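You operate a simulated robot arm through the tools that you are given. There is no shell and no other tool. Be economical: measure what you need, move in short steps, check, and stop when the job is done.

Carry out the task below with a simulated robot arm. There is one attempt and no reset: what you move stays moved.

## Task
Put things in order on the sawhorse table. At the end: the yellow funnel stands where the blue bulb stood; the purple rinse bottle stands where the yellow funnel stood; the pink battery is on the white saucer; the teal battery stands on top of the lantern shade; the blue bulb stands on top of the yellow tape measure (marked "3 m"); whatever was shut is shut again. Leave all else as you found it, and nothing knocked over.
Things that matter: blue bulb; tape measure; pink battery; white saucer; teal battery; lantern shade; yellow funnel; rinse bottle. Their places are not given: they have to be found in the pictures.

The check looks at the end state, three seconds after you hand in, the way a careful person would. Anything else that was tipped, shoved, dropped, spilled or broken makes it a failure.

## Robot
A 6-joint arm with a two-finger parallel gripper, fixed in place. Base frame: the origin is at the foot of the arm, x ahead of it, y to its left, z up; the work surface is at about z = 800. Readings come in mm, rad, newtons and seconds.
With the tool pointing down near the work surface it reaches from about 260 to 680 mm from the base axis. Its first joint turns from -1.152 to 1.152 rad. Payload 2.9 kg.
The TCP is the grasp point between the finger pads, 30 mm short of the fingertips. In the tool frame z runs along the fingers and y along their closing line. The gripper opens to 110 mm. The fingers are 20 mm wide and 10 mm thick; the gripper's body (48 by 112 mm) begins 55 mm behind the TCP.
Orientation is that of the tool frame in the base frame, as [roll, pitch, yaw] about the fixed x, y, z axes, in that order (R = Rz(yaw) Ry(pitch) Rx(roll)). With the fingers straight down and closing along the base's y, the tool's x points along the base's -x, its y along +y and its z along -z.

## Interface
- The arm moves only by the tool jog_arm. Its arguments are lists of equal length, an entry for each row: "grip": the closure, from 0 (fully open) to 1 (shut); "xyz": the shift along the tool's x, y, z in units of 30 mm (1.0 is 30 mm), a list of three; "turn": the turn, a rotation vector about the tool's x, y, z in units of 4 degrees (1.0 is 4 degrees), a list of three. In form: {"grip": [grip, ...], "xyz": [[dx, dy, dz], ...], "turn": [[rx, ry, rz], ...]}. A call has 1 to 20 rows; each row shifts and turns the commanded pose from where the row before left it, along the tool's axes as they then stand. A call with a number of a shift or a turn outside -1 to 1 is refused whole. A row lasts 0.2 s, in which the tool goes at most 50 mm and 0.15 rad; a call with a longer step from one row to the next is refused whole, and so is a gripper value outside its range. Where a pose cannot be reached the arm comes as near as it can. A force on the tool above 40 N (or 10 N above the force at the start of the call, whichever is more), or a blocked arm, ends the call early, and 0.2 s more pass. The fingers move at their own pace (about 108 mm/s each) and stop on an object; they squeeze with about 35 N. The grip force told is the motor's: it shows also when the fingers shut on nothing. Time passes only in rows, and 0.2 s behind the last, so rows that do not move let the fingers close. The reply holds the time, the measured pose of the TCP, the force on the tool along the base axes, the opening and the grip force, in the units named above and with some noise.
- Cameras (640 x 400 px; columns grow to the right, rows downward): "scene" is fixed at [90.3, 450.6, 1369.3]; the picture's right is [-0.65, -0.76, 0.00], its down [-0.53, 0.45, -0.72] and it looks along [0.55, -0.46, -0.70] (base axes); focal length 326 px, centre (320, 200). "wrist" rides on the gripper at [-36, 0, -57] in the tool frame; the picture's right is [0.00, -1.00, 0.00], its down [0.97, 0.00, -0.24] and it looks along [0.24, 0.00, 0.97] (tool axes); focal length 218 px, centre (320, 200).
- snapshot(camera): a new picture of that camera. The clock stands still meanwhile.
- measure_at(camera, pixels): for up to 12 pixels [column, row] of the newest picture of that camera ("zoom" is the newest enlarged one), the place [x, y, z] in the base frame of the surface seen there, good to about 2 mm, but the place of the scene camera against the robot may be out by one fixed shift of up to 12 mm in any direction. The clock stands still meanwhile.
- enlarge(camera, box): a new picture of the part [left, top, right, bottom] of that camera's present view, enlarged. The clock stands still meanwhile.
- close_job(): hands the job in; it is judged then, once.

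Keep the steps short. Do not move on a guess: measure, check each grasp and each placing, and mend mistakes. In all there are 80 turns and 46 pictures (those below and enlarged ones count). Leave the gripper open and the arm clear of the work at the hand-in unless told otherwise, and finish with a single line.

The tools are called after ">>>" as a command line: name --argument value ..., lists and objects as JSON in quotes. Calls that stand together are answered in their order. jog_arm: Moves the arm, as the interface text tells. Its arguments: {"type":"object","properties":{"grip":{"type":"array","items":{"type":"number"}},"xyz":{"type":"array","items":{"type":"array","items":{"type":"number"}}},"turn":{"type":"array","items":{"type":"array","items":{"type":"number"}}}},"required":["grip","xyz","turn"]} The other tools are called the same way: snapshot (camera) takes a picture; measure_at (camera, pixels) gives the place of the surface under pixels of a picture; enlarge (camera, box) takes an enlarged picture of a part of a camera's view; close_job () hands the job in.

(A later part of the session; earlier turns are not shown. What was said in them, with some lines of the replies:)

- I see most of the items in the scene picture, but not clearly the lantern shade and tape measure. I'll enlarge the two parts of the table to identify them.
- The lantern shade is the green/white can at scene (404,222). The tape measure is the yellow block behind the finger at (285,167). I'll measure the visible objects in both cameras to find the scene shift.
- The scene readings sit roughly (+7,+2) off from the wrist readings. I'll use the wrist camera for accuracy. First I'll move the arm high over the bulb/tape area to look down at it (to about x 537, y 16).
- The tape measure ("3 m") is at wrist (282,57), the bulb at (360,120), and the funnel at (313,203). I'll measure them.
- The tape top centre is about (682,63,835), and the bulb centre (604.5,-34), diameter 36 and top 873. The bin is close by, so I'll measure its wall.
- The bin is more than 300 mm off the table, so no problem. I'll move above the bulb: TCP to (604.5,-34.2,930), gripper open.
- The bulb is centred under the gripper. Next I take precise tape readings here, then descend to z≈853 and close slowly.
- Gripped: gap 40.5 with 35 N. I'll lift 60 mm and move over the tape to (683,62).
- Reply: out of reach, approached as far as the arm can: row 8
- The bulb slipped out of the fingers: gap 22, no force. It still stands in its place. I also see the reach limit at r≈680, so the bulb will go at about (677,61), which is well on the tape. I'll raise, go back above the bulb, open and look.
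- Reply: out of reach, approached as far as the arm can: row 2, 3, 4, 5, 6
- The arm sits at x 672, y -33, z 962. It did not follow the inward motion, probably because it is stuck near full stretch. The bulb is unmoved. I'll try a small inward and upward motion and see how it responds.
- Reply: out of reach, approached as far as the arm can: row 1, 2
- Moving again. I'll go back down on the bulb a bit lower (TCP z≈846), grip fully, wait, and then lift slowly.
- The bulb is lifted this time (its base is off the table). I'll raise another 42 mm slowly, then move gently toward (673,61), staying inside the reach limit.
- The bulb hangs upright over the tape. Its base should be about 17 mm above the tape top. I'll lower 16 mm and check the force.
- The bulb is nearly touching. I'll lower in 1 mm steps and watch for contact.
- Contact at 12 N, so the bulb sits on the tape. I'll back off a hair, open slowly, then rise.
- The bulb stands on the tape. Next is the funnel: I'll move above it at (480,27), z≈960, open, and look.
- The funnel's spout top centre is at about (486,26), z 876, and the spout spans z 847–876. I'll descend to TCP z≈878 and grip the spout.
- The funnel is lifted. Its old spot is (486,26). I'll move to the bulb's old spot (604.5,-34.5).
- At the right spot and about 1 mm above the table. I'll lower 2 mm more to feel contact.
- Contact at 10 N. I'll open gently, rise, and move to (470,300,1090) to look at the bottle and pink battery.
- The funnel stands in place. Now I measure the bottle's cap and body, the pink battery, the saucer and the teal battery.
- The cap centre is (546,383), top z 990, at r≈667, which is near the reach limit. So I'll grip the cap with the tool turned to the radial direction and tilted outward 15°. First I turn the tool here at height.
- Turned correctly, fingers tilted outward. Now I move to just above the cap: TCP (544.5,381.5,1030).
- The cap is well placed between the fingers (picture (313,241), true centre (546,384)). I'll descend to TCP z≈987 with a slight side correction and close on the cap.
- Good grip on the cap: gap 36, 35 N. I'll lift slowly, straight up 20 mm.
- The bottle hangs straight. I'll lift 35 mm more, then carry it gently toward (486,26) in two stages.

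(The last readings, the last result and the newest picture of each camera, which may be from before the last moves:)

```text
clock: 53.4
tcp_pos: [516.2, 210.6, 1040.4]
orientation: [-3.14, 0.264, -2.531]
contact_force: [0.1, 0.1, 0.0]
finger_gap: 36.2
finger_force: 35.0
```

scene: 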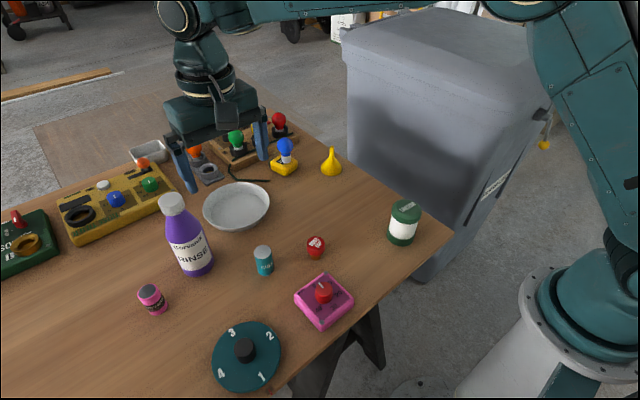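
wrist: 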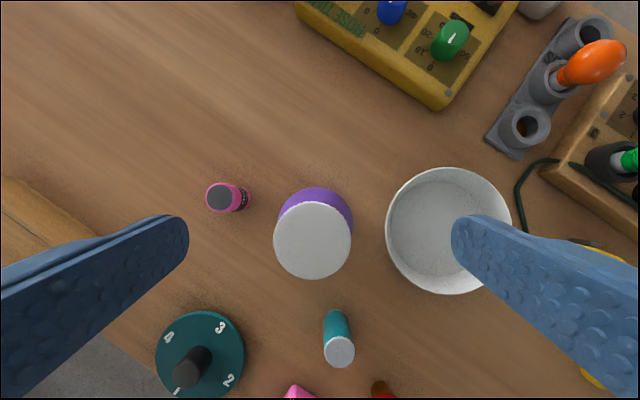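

>>> jog_arm --grip '[1, 1, 1, 1, 1, 1, 1, 1, 1, 1, 1, 1, 1, 1, 1, 1, 1, 1, 1, 1]' --xyz '[[0.1126, -0.118, -0.0302], [0.2253, -0.236, -0.0604], [0.2253, -0.236, -0.0604], [0.2253, -0.236, -0.0604], [0.2253, -0.236, -0.0604], [0.2253, -0.236, -0.0604], [0.2253, -0.236, -0.0604], [0.2253, -0.236, -0.0604], [0.2253, -0.236, -0.0604], [0.2253, -0.236, -0.0604], [0.2253, -0.236, -0.0604], [0.2253, -0.236, -0.0604], [0.2253, -0.236, -0.0604], [0.2253, -0.236, -0.0604], [0.2253, -0.236, -0.0604], [0.2253, -0.236, -0.0604], [0.2253, -0.236, -0.0604], [0.2253, -0.236, -0.0604], [0.2253, -0.236, -0.0604], [0.1126, -0.118, -0.0302]]' --turn '[[0, 0, 0], [0, 0, 0], [0, 0, 0], [0, 0, 0], [0, 0, 0], [0, 0, 0], [0, 0, 0], [0, 0, 0], [0, 0, 0], [0, 0, 0], [0, 0, 0], [0, 0, 0], [0, 0, 0], [0, 0, 0], [0, 0, 0], [0, 0, 0], [0, 0, 0], [0, 0, 0], [0, 0, 0], [0, 0, 0]]'

>>> snapshot --camera "scene"

```text
clock: 57.6
tcp_pos: [484.8, 25.0, 1040.7]
orientation: [-3.14, 0.261, -2.53]
contact_force: [0.0, 0.5, -1.0]
finger_gap: 36.0
finger_force: 35.0
```

```text
15 pictures are left
```

scene: 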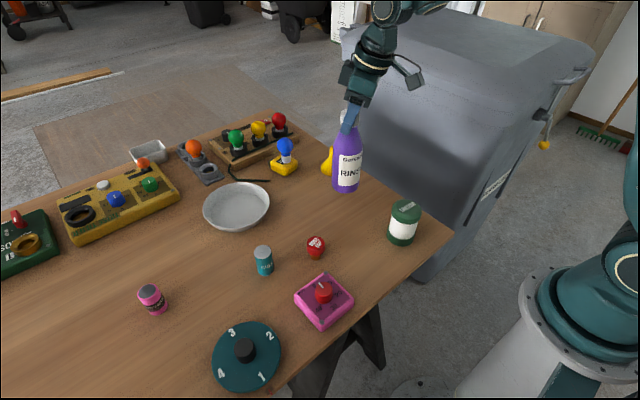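

In place above the funnel's old spot. Lowering 51 mm.

>>> jog_arm --grip '[1, 1, 1, 1, 1, 1, 1, 1, 1]' --xyz '[[0.055, 0, 0.2053], [0.055, 0, 0.2053], [0.055, 0, 0.2053], [0.055, 0, 0.2053], [0.055, 0, 0.2053], [0.055, 0, 0.2053], [0.055, 0, 0.2053], [0.055, 0, 0.2053], [0, 0, 0]]' --turn '[[0, 0, 0], [0, 0, 0], [0, 0, 0], [0, 0, 0], [0, 0, 0], [0, 0, 0], [0, 0, 0], [0, 0, 0], [0, 0, 0]]'

>>> jog_arm --grip '[1, 1, 1]' --xyz '[[0.009, 0, 0.032], [0.009, 0, 0.032], [0, 0, 0]]' --turn '[[0, 0, 0], [0, 0, 0], [0, 0, 0]]'

```text
clock: 59.6
tcp_pos: [484.4, 24.9, 988.1]
orientation: [3.141, 0.262, -2.531]
contact_force: [-0.4, -0.1, -1.0]
finger_gap: 36.3
finger_force: 34.9
```

```text
clock: 60.4
tcp_pos: [483.5, 24.9, 986.6]
orientation: [3.141, 0.262, -2.531]
contact_force: [-0.8, 0.0, -0.4]
finger_gap: 36.2
finger_force: 35.2
```

No contact yet; another 1–2 mm.

>>> jog_arm --grip '[1, 1, 1]' --xyz '[[0.009, 0, 0.032], [0, 0, 0], [0, 0, 0]]' --turn '[[0, 0, 0], [0, 0, 0], [0, 0, 0]]'

>>> enlarge --camera "scene" --box '[300, 90, 400, 230]'

```text
clock: 61.2
tcp_pos: [483.9, 24.5, 985.7]
orientation: [-3.14, 0.264, -2.532]
contact_force: [-1.1, -0.8, 6.3]
finger_gap: 36.2
finger_force: 34.8
```

```text
2.86 times, centred on (350, 160) of scene
```

zoom: 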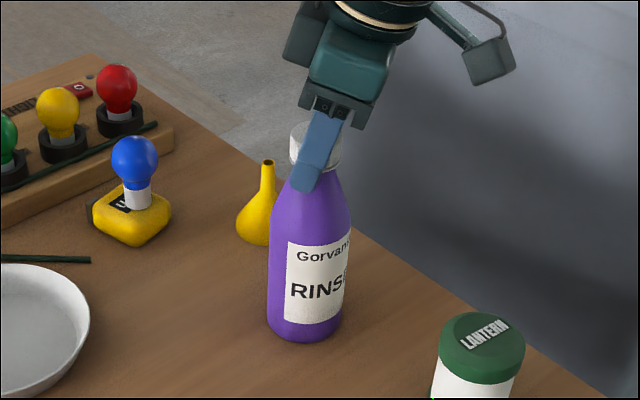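

Contact at 6 N, bottle upright. I'll open slowly and rise straight up.

>>> jog_arm --grip '[0.65, 0.6, 0.5, 0.3, 0.2, 0.2, 0.2, 0.2, 0.2]' --xyz '[[0, 0, 0], [0, 0, 0], [0, 0, 0], [0, 0, 0], [0, 0, 0], [-0.17, 0, -0.64], [-0.22, 0, -0.8], [-0.22, 0, -0.8], [-0.22, 0, -0.8]]' --turn '[[0, 0, 0], [0, 0, 0], [0, 0, 0], [0, 0, 0], [0, 0, 0], [0, 0, 0], [0, 0, 0], [0, 0, 0], [0, 0, 0]]'

>>> snapshot --camera "scene"

```text
clock: 63.2
tcp_pos: [485.1, 25.3, 1082.5]
orientation: [3.141, 0.263, -2.531]
contact_force: [0.1, -0.2, 0.1]
finger_gap: 88.1
finger_force: 0.0
```

```text
13 pictures are left
```

scene: 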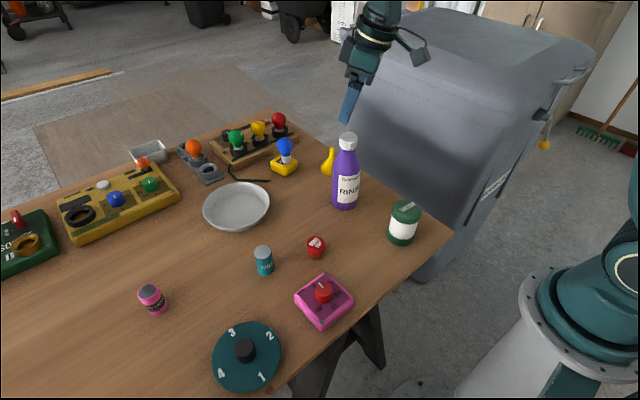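

The bottle stands in the funnel's old place. Next is the pink battery at about (506,483), top z 860. I'll keep the tilt and move above it, TCP z≈960.

>>> jog_arm --grip '[0.2, 0.2, 0.2, 0.2, 0.2, 0.2, 0.2, 0.2, 0.2, 0.2, 0.2, 0.2, 0.2, 0.2, 0.2, 0.2, 0.2]' --xyz '[[-0.497, 0.756, 0.396], [-0.497, 0.756, 0.396], [-0.497, 0.756, 0.396], [-0.497, 0.756, 0.396], [-0.497, 0.756, 0.396], [-0.497, 0.756, 0.396], [-0.497, 0.756, 0.396], [-0.497, 0.756, 0.396], [-0.497, 0.756, 0.396], [-0.497, 0.756, 0.396], [-0.497, 0.756, 0.396], [-0.497, 0.756, 0.396], [-0.497, 0.756, 0.396], [-0.497, 0.756, 0.396], [-0.497, 0.756, 0.396], [-0.497, 0.756, 0.396], [0, 0, 0]]' --turn '[[0, 0, 0], [0, 0, 0], [0, 0, 0], [0, 0, 0], [0, 0, 0], [0, 0, 0], [0, 0, 0], [0, 0, 0], [0, 0, 0], [0, 0, 0], [0, 0, 0], [0, 0, 0], [0, 0, 0], [0, 0, 0], [0, 0, 0], [0, 0, 0], [0, 0, 0]]'

>>> snapshot --camera "wrist"

```text
clock: 66.8
tcp_pos: [505.2, 483.4, 957.8]
orientation: [3.141, 0.262, -2.531]
contact_force: [-0.7, 1.4, -0.4]
finger_gap: 88.0
finger_force: 0.2
```

```text
12 pictures are left
```

wrist: 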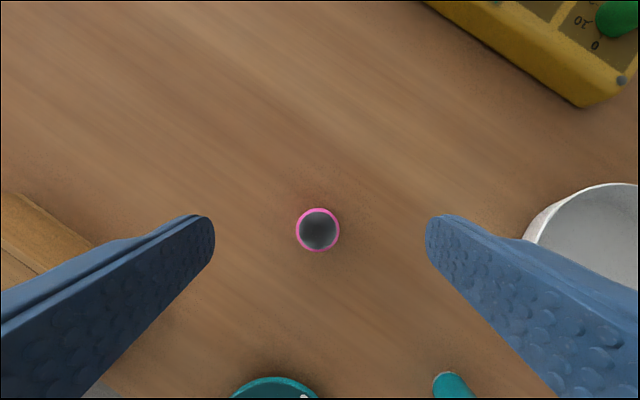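

>>> measure_at --camera "wrist" --pixels '[[318, 230], [318, 212], [318, 248], [299, 230], [337, 230]]'

```text
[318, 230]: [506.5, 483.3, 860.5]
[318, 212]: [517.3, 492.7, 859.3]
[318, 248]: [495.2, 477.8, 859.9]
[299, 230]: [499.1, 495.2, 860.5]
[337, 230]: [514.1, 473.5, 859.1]
```

The battery's centre is (506.5,484), nicely under the gripper. I'll descend to TCP z≈850 and close.

>>> jog_arm --grip '[0.2, 0.2, 0.2, 0.2, 0.2, 0.2, 0.5, 0.65, 0.75, 1, 1, 1]' --xyz '[[0.175, 0, 0.697], [0.175, 0, 0.697], [0.175, 0, 0.697], [0.175, 0, 0.697], [0.175, 0, 0.697], [0, 0, 0], [0, 0, 0], [0, 0, 0], [0, 0, 0], [0, 0, 0], [0, 0, 0], [0, 0, 0]]' --turn '[[0, 0, 0], [0, 0, 0], [0, 0, 0], [0, 0, 0], [0, 0, 0], [0, 0, 0], [0, 0, 0], [0, 0, 0], [0, 0, 0], [0, 0, 0], [0, 0, 0], [0, 0, 0]]'

>>> jog_arm --grip '[1, 1, 1, 1, 1, 1, 1]' --xyz '[[-0.02, 0, -0.08], [-0.0345, 0, -0.129], [-0.06, 0, -0.22], [-0.06, 0, -0.22], [-0.06, 0, -0.22], [-0.06, 0, -0.22], [-0.06, 0, -0.22]]' --turn '[[0, 0, 0], [0, 0, 0], [0, 0, 0], [0, 0, 0], [0, 0, 0], [0, 0, 0], [0, 0, 0]]'

>>> enlarge --camera "scene" --box '[100, 180, 280, 320]'

```text
clock: 69.4
tcp_pos: [506.5, 484.6, 849.3]
orientation: [3.141, 0.261, -2.531]
contact_force: [-0.1, 0.1, 0.0]
finger_gap: 32.1
finger_force: 35.1
```

```text
clock: 71.0
tcp_pos: [508.6, 484.0, 890.2]
orientation: [3.14, 0.262, -2.532]
contact_force: [-0.4, -0.1, -1.8]
finger_gap: 32.2
finger_force: 35.4
```

```text
2.86 times, centred on (190, 250) of scene
```

zoom: 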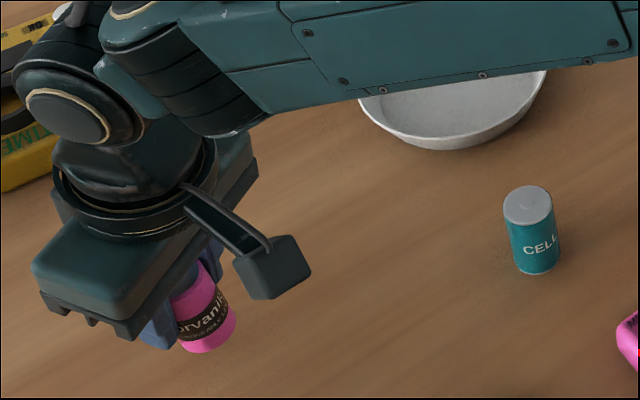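

Lifted and upright. I'll carry it to above the saucer at (616,244), 10 mm higher.

>>> jog_arm --grip '[1, 1, 1, 1, 1, 1, 1, 1, 1, 1, 1, 1, 1, 1, 1, 1, 1, 1, 1, 1]' --xyz '[[0.0395, -0.227, -0.0197], [0.079, -0.4537, -0.0394], [0.079, -0.4537, -0.0394], [0.079, -0.4537, -0.0394], [0.079, -0.4537, -0.0394], [0.079, -0.4537, -0.0394], [0.079, -0.4537, -0.0394], [0.079, -0.4537, -0.0394], [0.079, -0.4537, -0.0394], [0.079, -0.4537, -0.0394], [0.079, -0.4537, -0.0394], [0.079, -0.4537, -0.0394], [0.079, -0.4537, -0.0394], [0.079, -0.4537, -0.0394], [0.079, -0.4537, -0.0394], [0.079, -0.4537, -0.0394], [0.079, -0.4537, -0.0394], [0.079, -0.4537, -0.0394], [0.079, -0.4537, -0.0394], [0.0395, -0.227, -0.0197]]' --turn '[[0, 0, 0], [0, 0, 0], [0, 0, 0], [0, 0, 0], [0, 0, 0], [0, 0, 0], [0, 0, 0], [0, 0, 0], [0, 0, 0], [0, 0, 0], [0, 0, 0], [0, 0, 0], [0, 0, 0], [0, 0, 0], [0, 0, 0], [0, 0, 0], [0, 0, 0], [0, 0, 0], [0, 0, 0], [0, 0, 0]]'

>>> snapshot --camera "wrist"

```text
clock: 75.2
tcp_pos: [612.5, 245.1, 900.9]
orientation: [-3.141, 0.261, -2.531]
contact_force: [0.2, -1.0, -1.0]
finger_gap: 32.1
finger_force: 35.1
```

```text
10 pictures are left
```

wrist: 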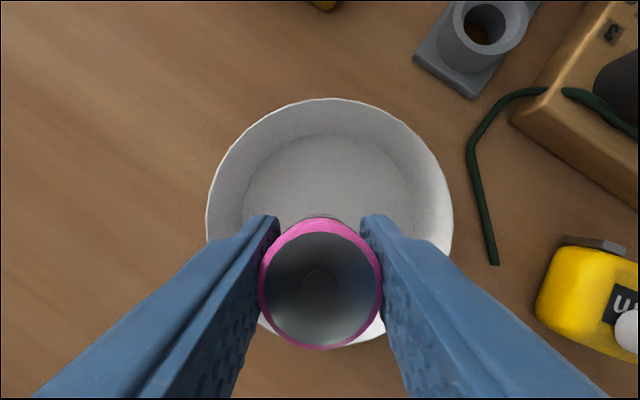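

The battery is over the saucer floor. I'll shift about 10 mm toward the centre and lower 45 mm.

>>> jog_arm --grip '[1, 1, 1, 1, 1, 1, 1]' --xyz '[[0.022, -0.028, 0.253], [0.022, -0.028, 0.253], [0.022, -0.028, 0.253], [0.022, -0.028, 0.253], [0.022, -0.028, 0.253], [0.022, -0.028, 0.253], [0, 0, 0]]' --turn '[[0, 0, 0], [0, 0, 0], [0, 0, 0], [0, 0, 0], [0, 0, 0], [0, 0, 0], [0, 0, 0]]'

>>> jog_arm --grip '[1, 1, 1]' --xyz '[[0.009, 0, 0.032], [0.006, 0, 0.02], [0, 0, 0]]' --turn '[[0, 0, 0], [0, 0, 0], [0, 0, 0]]'

```text
clock: 76.8
tcp_pos: [622.6, 244.8, 855.8]
orientation: [-3.14, 0.261, -2.53]
contact_force: [1.1, -0.1, -2.2]
finger_gap: 32.2
finger_force: 34.9
```

```text
clock: 77.6
tcp_pos: [623.9, 243.7, 854.7]
orientation: [-3.141, 0.262, -2.531]
contact_force: [0.4, -0.2, -0.9]
finger_gap: 32.0
finger_force: 34.9
```

Still free; another 1.5 mm.

>>> jog_arm --grip '[1, 1, 1]' --xyz '[[0.008, 0, 0.03], [0.004, 0, 0.015], [0, 0, 0]]' --turn '[[0, 0, 0], [0, 0, 0], [0, 0, 0]]'

```text
clock: 78.4
tcp_pos: [624.3, 244.9, 853.6]
orientation: [-3.141, 0.262, -2.533]
contact_force: [-0.3, 0.5, 0.3]
finger_gap: 32.2
finger_force: 34.8
```

>>> jog_arm --grip '[1, 1, 1]' --xyz '[[0.008, 0, 0.03], [0, 0, 0], [0, 0, 0]]' --turn '[[0, 0, 0], [0, 0, 0], [0, 0, 0]]'

```text
clock: 79.2
tcp_pos: [624.8, 245.8, 853.2]
orientation: [3.141, 0.263, -2.53]
contact_force: [0.8, -1.0, 6.1]
finger_gap: 32.2
finger_force: 35.2
```

Contact at 6 N. I'll open to about 52 mm (staying inside the rim) and rise.

>>> jog_arm --grip '[0.68, 0.62, 0.55, 0.52, 0.52, 0.52, 0.52, 0.52, 0.52, 0.52]' --xyz '[[0, 0, 0], [0, 0, 0], [0, 0, 0], [0, 0, 0], [0, 0, 0], [-0.129, 0, -0.483], [-0.207, 0, -0.773], [-0.207, 0, -0.773], [-0.207, 0, -0.773], [0, 0, 0]]' --turn '[[0, 0, 0], [0, 0, 0], [0, 0, 0], [0, 0, 0], [0, 0, 0], [0, 0, 0], [0, 0, 0], [0, 0, 0], [0, 0, 0], [0, 0, 0]]'

>>> snapshot --camera "scene"

```text
clock: 81.4
tcp_pos: [623.7, 243.5, 940.1]
orientation: [3.141, 0.26, -2.531]
contact_force: [0.2, -0.7, -0.6]
finger_gap: 52.8
finger_force: 0.0
```

```text
9 pictures are left
```

scene: 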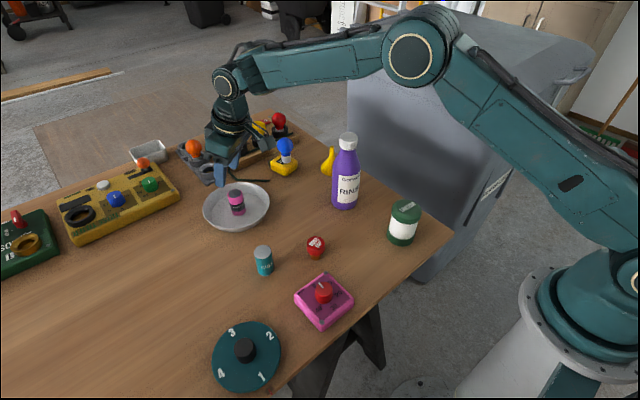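

The pink battery stands on the saucer. Next is the teal battery. I'll first bring the tool back to straight down with its original yaw.

>>> jog_arm --grip '[0.5, 0.4, 0.3, 0.3, 0.3, 0.3, 0.3, 0.3, 0.3, 0.3, 0.3, 0.3, 0.3, 0.3, 0.3]' --xyz '[[-0.2, 0, -0.75], [0.3, 0, -0.3], [0.3, 0, 0], [0, 0, 0], [0, 0, 0], [0, 0, 0], [0, 0, 0], [0, 0, 0], [0, 0, 0], [0, 0, 0], [0, 0, 0], [0, 0, 0], [0, 0, 0], [0, 0, 0], [0, 0, 0]]' --turn '[[0, 0, 0], [0, 0.9375, 0], [0, 0.9375, 0], [0, 0.9375, 0], [0, 0.9375, 0], [0, 0, 0.972], [0, 0, 0.972], [0, 0, 0.972], [0, 0, 0.972], [0, 0, 0.972], [0, 0, 0.972], [0, 0, 0.972], [0, 0, 0.972], [0, 0, 0.972], [0, 0, 0]]'

```text
clock: 84.6
tcp_pos: [607.1, 232.6, 967.1]
orientation: [-3.141, 0.0, -3.141]
contact_force: [0.3, -0.8, -0.1]
finger_gap: 77.1
finger_force: 0.0
```

Straight again. I'll move above the teal battery at (444.5,284).

>>> jog_arm --grip '[0.3, 0.3, 0.3, 0.3, 0.3, 0.3, 0.3, 0.3]' --xyz '[[0.774, 0.245, 0.034], [0.774, 0.245, 0.034], [0.774, 0.245, 0.034], [0.774, 0.245, 0.034], [0.774, 0.245, 0.034], [0.774, 0.245, 0.034], [0.774, 0.245, 0.034], [0, 0, 0]]' --turn '[[0, 0, 0], [0, 0, 0], [0, 0, 0], [0, 0, 0], [0, 0, 0], [0, 0, 0], [0, 0, 0], [0, 0, 0]]'

>>> snapshot --camera "wrist"

>>> measure_at --camera "wrist" --pixels '[[320, 200], [320, 210], [320, 190], [310, 200], [330, 200], [320, 180], [340, 200], [300, 200]]'

```text
clock: 86.4
tcp_pos: [445.1, 286.1, 960.1]
orientation: [-3.141, 0.0, -3.141]
contact_force: [0.4, -0.5, -1.1]
finger_gap: 77.2
finger_force: 0.1
```

```text
8 pictures are left
```

wrist: 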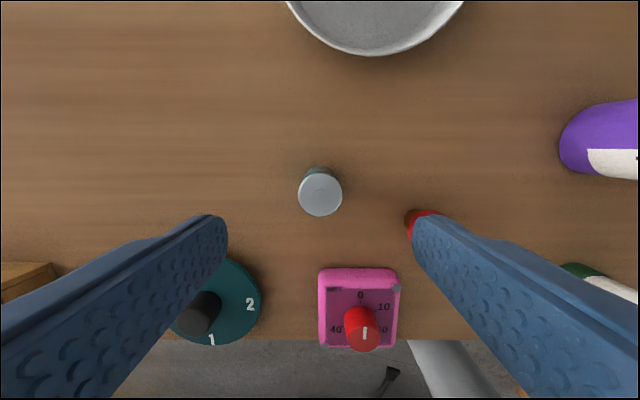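

```text
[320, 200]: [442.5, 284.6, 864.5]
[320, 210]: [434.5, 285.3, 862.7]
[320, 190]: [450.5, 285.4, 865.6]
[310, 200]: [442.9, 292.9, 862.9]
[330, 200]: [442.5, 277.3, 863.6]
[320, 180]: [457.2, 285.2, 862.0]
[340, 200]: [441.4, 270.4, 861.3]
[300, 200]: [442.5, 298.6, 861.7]
```

The battery's centre is about (446.5,285). I'll descend to z≈850 with a slight correction, close, and lift slowly.

>>> jog_arm --grip '[0.3, 0.3, 0.3, 0.3, 0.3, 0.5, 0.65, 0.75, 1, 1, 1]' --xyz '[[-0.047, -0.035, 0.917], [0, 0, 0.917], [0, 0, 0.917], [0, 0, 0.917], [0, 0, 0], [0, 0, 0], [0, 0, 0], [0, 0, 0], [0, 0, 0], [0, 0, 0], [0, 0, 0]]' --turn '[[0, 0, 0], [0, 0, 0], [0, 0, 0], [0, 0, 0], [0, 0, 0], [0, 0, 0], [0, 0, 0], [0, 0, 0], [0, 0, 0], [0, 0, 0], [0, 0, 0]]'

>>> jog_arm --grip '[1, 1, 1, 1, 1, 1, 1, 1, 1, 1, 1, 1, 1, 1, 1]' --xyz '[[0, 0, -0.1], [0, 0, -0.15], [0, 0, -0.3], [0, 0, -0.4], [0, 0, -0.4], [0, 0, -0.4], [0, 0, -0.4], [0, 0, -0.4], [0, 0, -0.4], [0, 0, -0.4], [0, 0, -0.4], [0, 0, -0.4], [0, 0, -0.2], [0, 0, 0], [0, 0, 0]]' --turn '[[0, 0, 0], [0, 0, 0], [0, 0, 0], [0, 0, 0], [0, 0, 0], [0, 0, 0], [0, 0, 0], [0, 0, 0], [0, 0, 0], [0, 0, 0], [0, 0, 0], [0, 0, 0], [0, 0, 0], [0, 0, 0], [0, 0, 0]]'

```text
clock: 88.8
tcp_pos: [445.4, 285.3, 852.0]
orientation: [3.141, 0.0, 3.141]
contact_force: [0.5, 0.2, 0.1]
finger_gap: 32.1
finger_force: 34.5
```

```text
clock: 92.0
tcp_pos: [447.0, 283.0, 980.6]
orientation: [-3.141, -0.001, -3.141]
contact_force: [0.0, 0.2, -2.1]
finger_gap: 32.3
finger_force: 34.4
```

The teal battery is held, with its bottom at z≈929. I'll move partway to (440,170) to view and measure the lantern top from there.

>>> jog_arm --grip '[1, 1, 1, 1, 1, 1, 1, 1, 1]' --xyz '[[0.03, -0.3, 0], [0.03, -0.47, 0], [0.03, -0.47, 0], [0.03, -0.47, 0], [0.03, -0.47, 0], [0.03, -0.47, 0], [0.03, -0.47, 0], [0.03, -0.47, 0], [0.03, -0.2, 0]]' --turn '[[0, 0, 0], [0, 0, 0], [0, 0, 0], [0, 0, 0], [0, 0, 0], [0, 0, 0], [0, 0, 0], [0, 0, 0], [0, 0, 0]]'

>>> snapshot --camera "wrist"

```text
clock: 94.0
tcp_pos: [435.5, 168.7, 981.9]
orientation: [3.14, 0.0, 3.141]
contact_force: [-0.1, -0.5, -1.9]
finger_gap: 31.9
finger_force: 34.9
```

```text
7 pictures are left
```

wrist: 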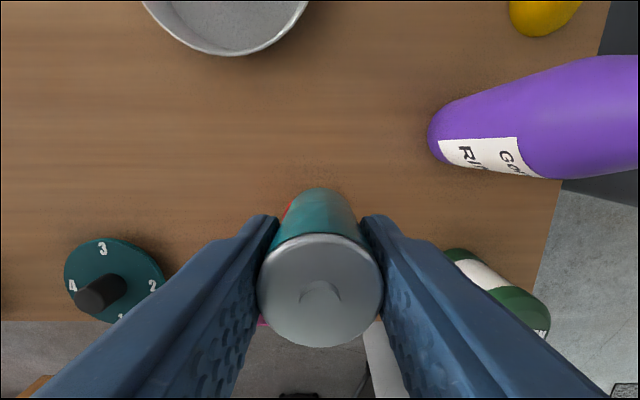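

The lantern top is partly visible at right (515–551, 288–338). I'll measure its rim points.

>>> measure_at --camera "wrist" --pixels '[[518, 291], [525, 292], [532, 294], [540, 299], [546, 306], [549, 314], [549, 322], [547, 330], [530, 305], [535, 315], [540, 325], [525, 300]]'

```text
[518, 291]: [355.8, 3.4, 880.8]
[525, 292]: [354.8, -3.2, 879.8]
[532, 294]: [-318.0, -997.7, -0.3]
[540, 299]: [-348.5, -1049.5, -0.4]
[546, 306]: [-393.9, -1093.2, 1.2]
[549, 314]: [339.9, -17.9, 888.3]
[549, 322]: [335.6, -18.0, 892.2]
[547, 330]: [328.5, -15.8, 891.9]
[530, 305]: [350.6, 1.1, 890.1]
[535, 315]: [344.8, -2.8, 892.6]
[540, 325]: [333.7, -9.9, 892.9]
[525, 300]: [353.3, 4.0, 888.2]
```

Fitting the rim points and combining them with earlier views puts the lantern centre at about (331,7), top z 892, radius ~27. I'll move over it at the current height, then check from the scene camera.

>>> jog_arm --grip '[1, 1, 1, 1, 1, 1, 1, 1, 1, 1, 1, 1, 1, 1]' --xyz '[[0.14, -0.22, 0], [0.29, -0.45, 0], [0.29, -0.45, 0], [0.29, -0.45, 0], [0.29, -0.45, 0], [0.29, -0.45, 0], [0.29, -0.45, 0], [0.29, -0.45, 0], [0.29, -0.45, 0], [0.29, -0.45, 0], [0.29, -0.45, 0], [0.29, -0.45, 0], [0.14, -0.22, 0], [0, 0, 0]]' --turn '[[0, 0, 0], [0, 0, 0], [0, 0, 0], [0, 0, 0], [0, 0, 0], [0, 0, 0], [0, 0, 0], [0, 0, 0], [0, 0, 0], [0, 0, 0], [0, 0, 0], [0, 0, 0], [0, 0, 0], [0, 0, 0]]'

>>> jog_arm --grip '[1, 1, 1, 1, 1]' --xyz '[[0, 0, 0.2], [0, 0, 0.3], [0, 0, 0.3], [0, 0, 0.2], [0, 0, 0]]' --turn '[[0, 0, 0], [0, 0, 0], [0, 0, 0], [0, 0, 0], [0, 0, 0]]'

>>> enlarge --camera "scene" --box '[350, 140, 460, 260]'

```text
clock: 97.0
tcp_pos: [334.4, 6.7, 982.2]
orientation: [-3.141, 0.0, 3.141]
contact_force: [-0.4, 0.2, -1.1]
finger_gap: 32.0
finger_force: 35.7
```

```text
clock: 98.2
tcp_pos: [334.1, 7.9, 951.8]
orientation: [-3.141, 0.0, 3.14]
contact_force: [-0.3, -0.1, -1.4]
finger_gap: 31.8
finger_force: 35.0
```

```text
3.33 times, centred on (405, 200) of scene
```

zoom: 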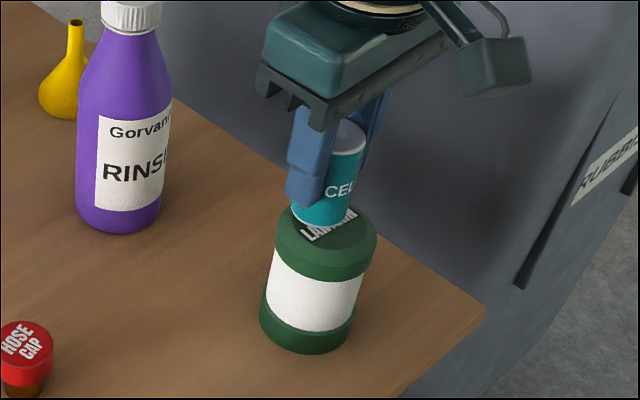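

The battery is about 8 mm above the lantern top. I'll measure the rim and battery in this same picture to check the centring.

>>> measure_at --camera "zoom" --pixels '[[280, 228], [283, 245], [295, 258], [312, 268], [330, 271], [348, 267], [363, 257], [372, 243], [372, 230], [320, 222], [300, 212], [345, 216]]'

```text
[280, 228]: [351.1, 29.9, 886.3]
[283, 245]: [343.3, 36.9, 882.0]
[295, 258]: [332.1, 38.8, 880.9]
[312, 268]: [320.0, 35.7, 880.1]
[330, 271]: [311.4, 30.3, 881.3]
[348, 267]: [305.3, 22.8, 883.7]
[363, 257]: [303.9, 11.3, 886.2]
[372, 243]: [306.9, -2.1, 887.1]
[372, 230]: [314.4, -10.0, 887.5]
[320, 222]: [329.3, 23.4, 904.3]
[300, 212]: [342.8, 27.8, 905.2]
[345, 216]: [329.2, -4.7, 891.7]
```

The fitted lantern centre is (331.5,11) in the scene frame and the battery is at about (337,10.5). I'll shift 5.5 mm back in x, then lower 6 mm.

>>> jog_arm --grip '[1, 1, 1, 1, 1, 1]' --xyz '[[0.09, 0, 0], [0.09, 0, 0], [0, 0, 0.1], [0, 0, 0.1], [0, 0, 0], [0, 0, 0]]' --turn '[[0, 0, 0], [0, 0, 0], [0, 0, 0], [0, 0, 0], [0, 0, 0], [0, 0, 0]]'

>>> jog_arm --grip '[1, 1, 1]' --xyz '[[0, 0, 0.035], [0, 0, 0.025], [0, 0, 0]]' --turn '[[0, 0, 0], [0, 0, 0], [0, 0, 0]]'

```text
clock: 99.6
tcp_pos: [328.3, 7.1, 944.0]
orientation: [-3.141, 0.001, 3.14]
contact_force: [-0.1, -0.3, -1.0]
finger_gap: 32.0
finger_force: 34.7
```

```text
clock: 100.4
tcp_pos: [329.0, 7.0, 942.6]
orientation: [-3.14, 0.003, 3.141]
contact_force: [-2.6, 0.1, 15.3]
finger_gap: 31.7
finger_force: 35.2
```

Contact at 15 N, so the battery is seated on the lantern. I'll relieve half a millimetre, open slowly, rise straight up, and move clear.

>>> jog_arm --grip '[1, 0.68, 0.62, 0.5, 0.4, 0.4, 0.4, 0.4, 0.4, 0.3, 0.2]' --xyz '[[0, 0, -0.018], [0, 0, 0], [0, 0, 0], [0, 0, 0], [0, 0, 0], [0, 0, -0.3], [0, 0, -0.7], [0, 0, -0.9], [0, 0, -0.9], [0, 0, -0.9], [0, 0, -0.9]]' --turn '[[0, 0, 0], [0, 0, 0], [0, 0, 0], [0, 0, 0], [0, 0, 0], [0, 0, 0], [0, 0, 0], [0, 0, 0], [0, 0, 0], [0, 0, 0], [0, 0, 0]]'

>>> enlarge --camera "scene" --box '[220, 110, 460, 260]'

```text
clock: 102.8
tcp_pos: [327.5, 9.4, 1081.8]
orientation: [3.142, 0.001, -3.141]
contact_force: [-0.2, 0.1, -0.1]
finger_gap: 88.2
finger_force: 0.0
```

```text
2.67 times, centred on (340, 185) of scene
```

zoom: 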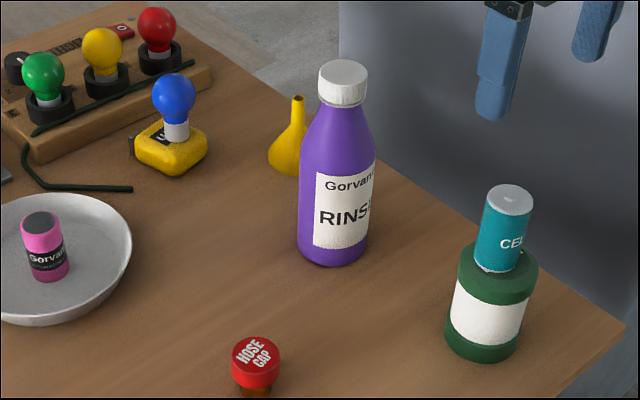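

Everything is standing. I'll move the arm back to its start position, fully open, and take a last picture.

>>> jog_arm --grip '[0.1, 0, 0, 0, 0, 0, 0, 0]' --xyz '[[-0.4, 0.8, 0], [-0.4, 0.8, 0], [-0.4, 0.8, 0], [-0.4, 0.8, 0], [-0.4, 0.8, 0], [-0.4, 0.8, 0], [-0.4, 0.8, 0], [0, 0, 0]]' --turn '[[0, 0, 0], [0, 0, 0], [0, 0, 0], [0, 0, 0], [0, 0, 0], [0, 0, 0], [0, 0, 0], [0, 0, 0]]'

>>> snapshot --camera "scene"

```text
clock: 104.6
tcp_pos: [412.5, 177.0, 1081.2]
orientation: [-3.141, 0.001, -3.141]
contact_force: [-0.5, -1.5, 0.6]
finger_gap: 109.9
finger_force: 0.1
```

```text
4 pictures are left
```

scene: 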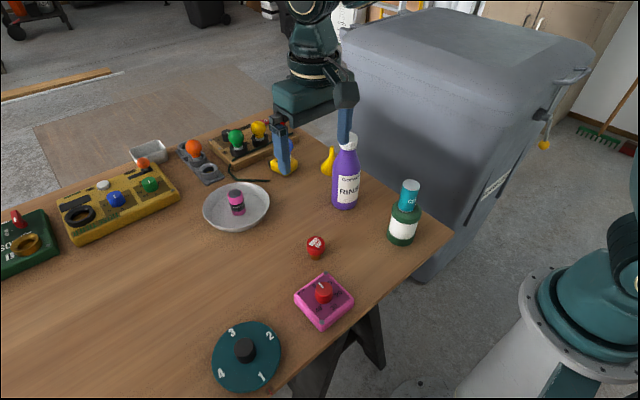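

The last picture shows every item in its goal place, all upright, with nothing else disturbed. The gripper is open and clear, so I hand in.

>>> close_job

```text
The job is handed in.
```

All five items were in their goal places and upright in the last picture, nothing needed opening or shutting, and the job is handed in.
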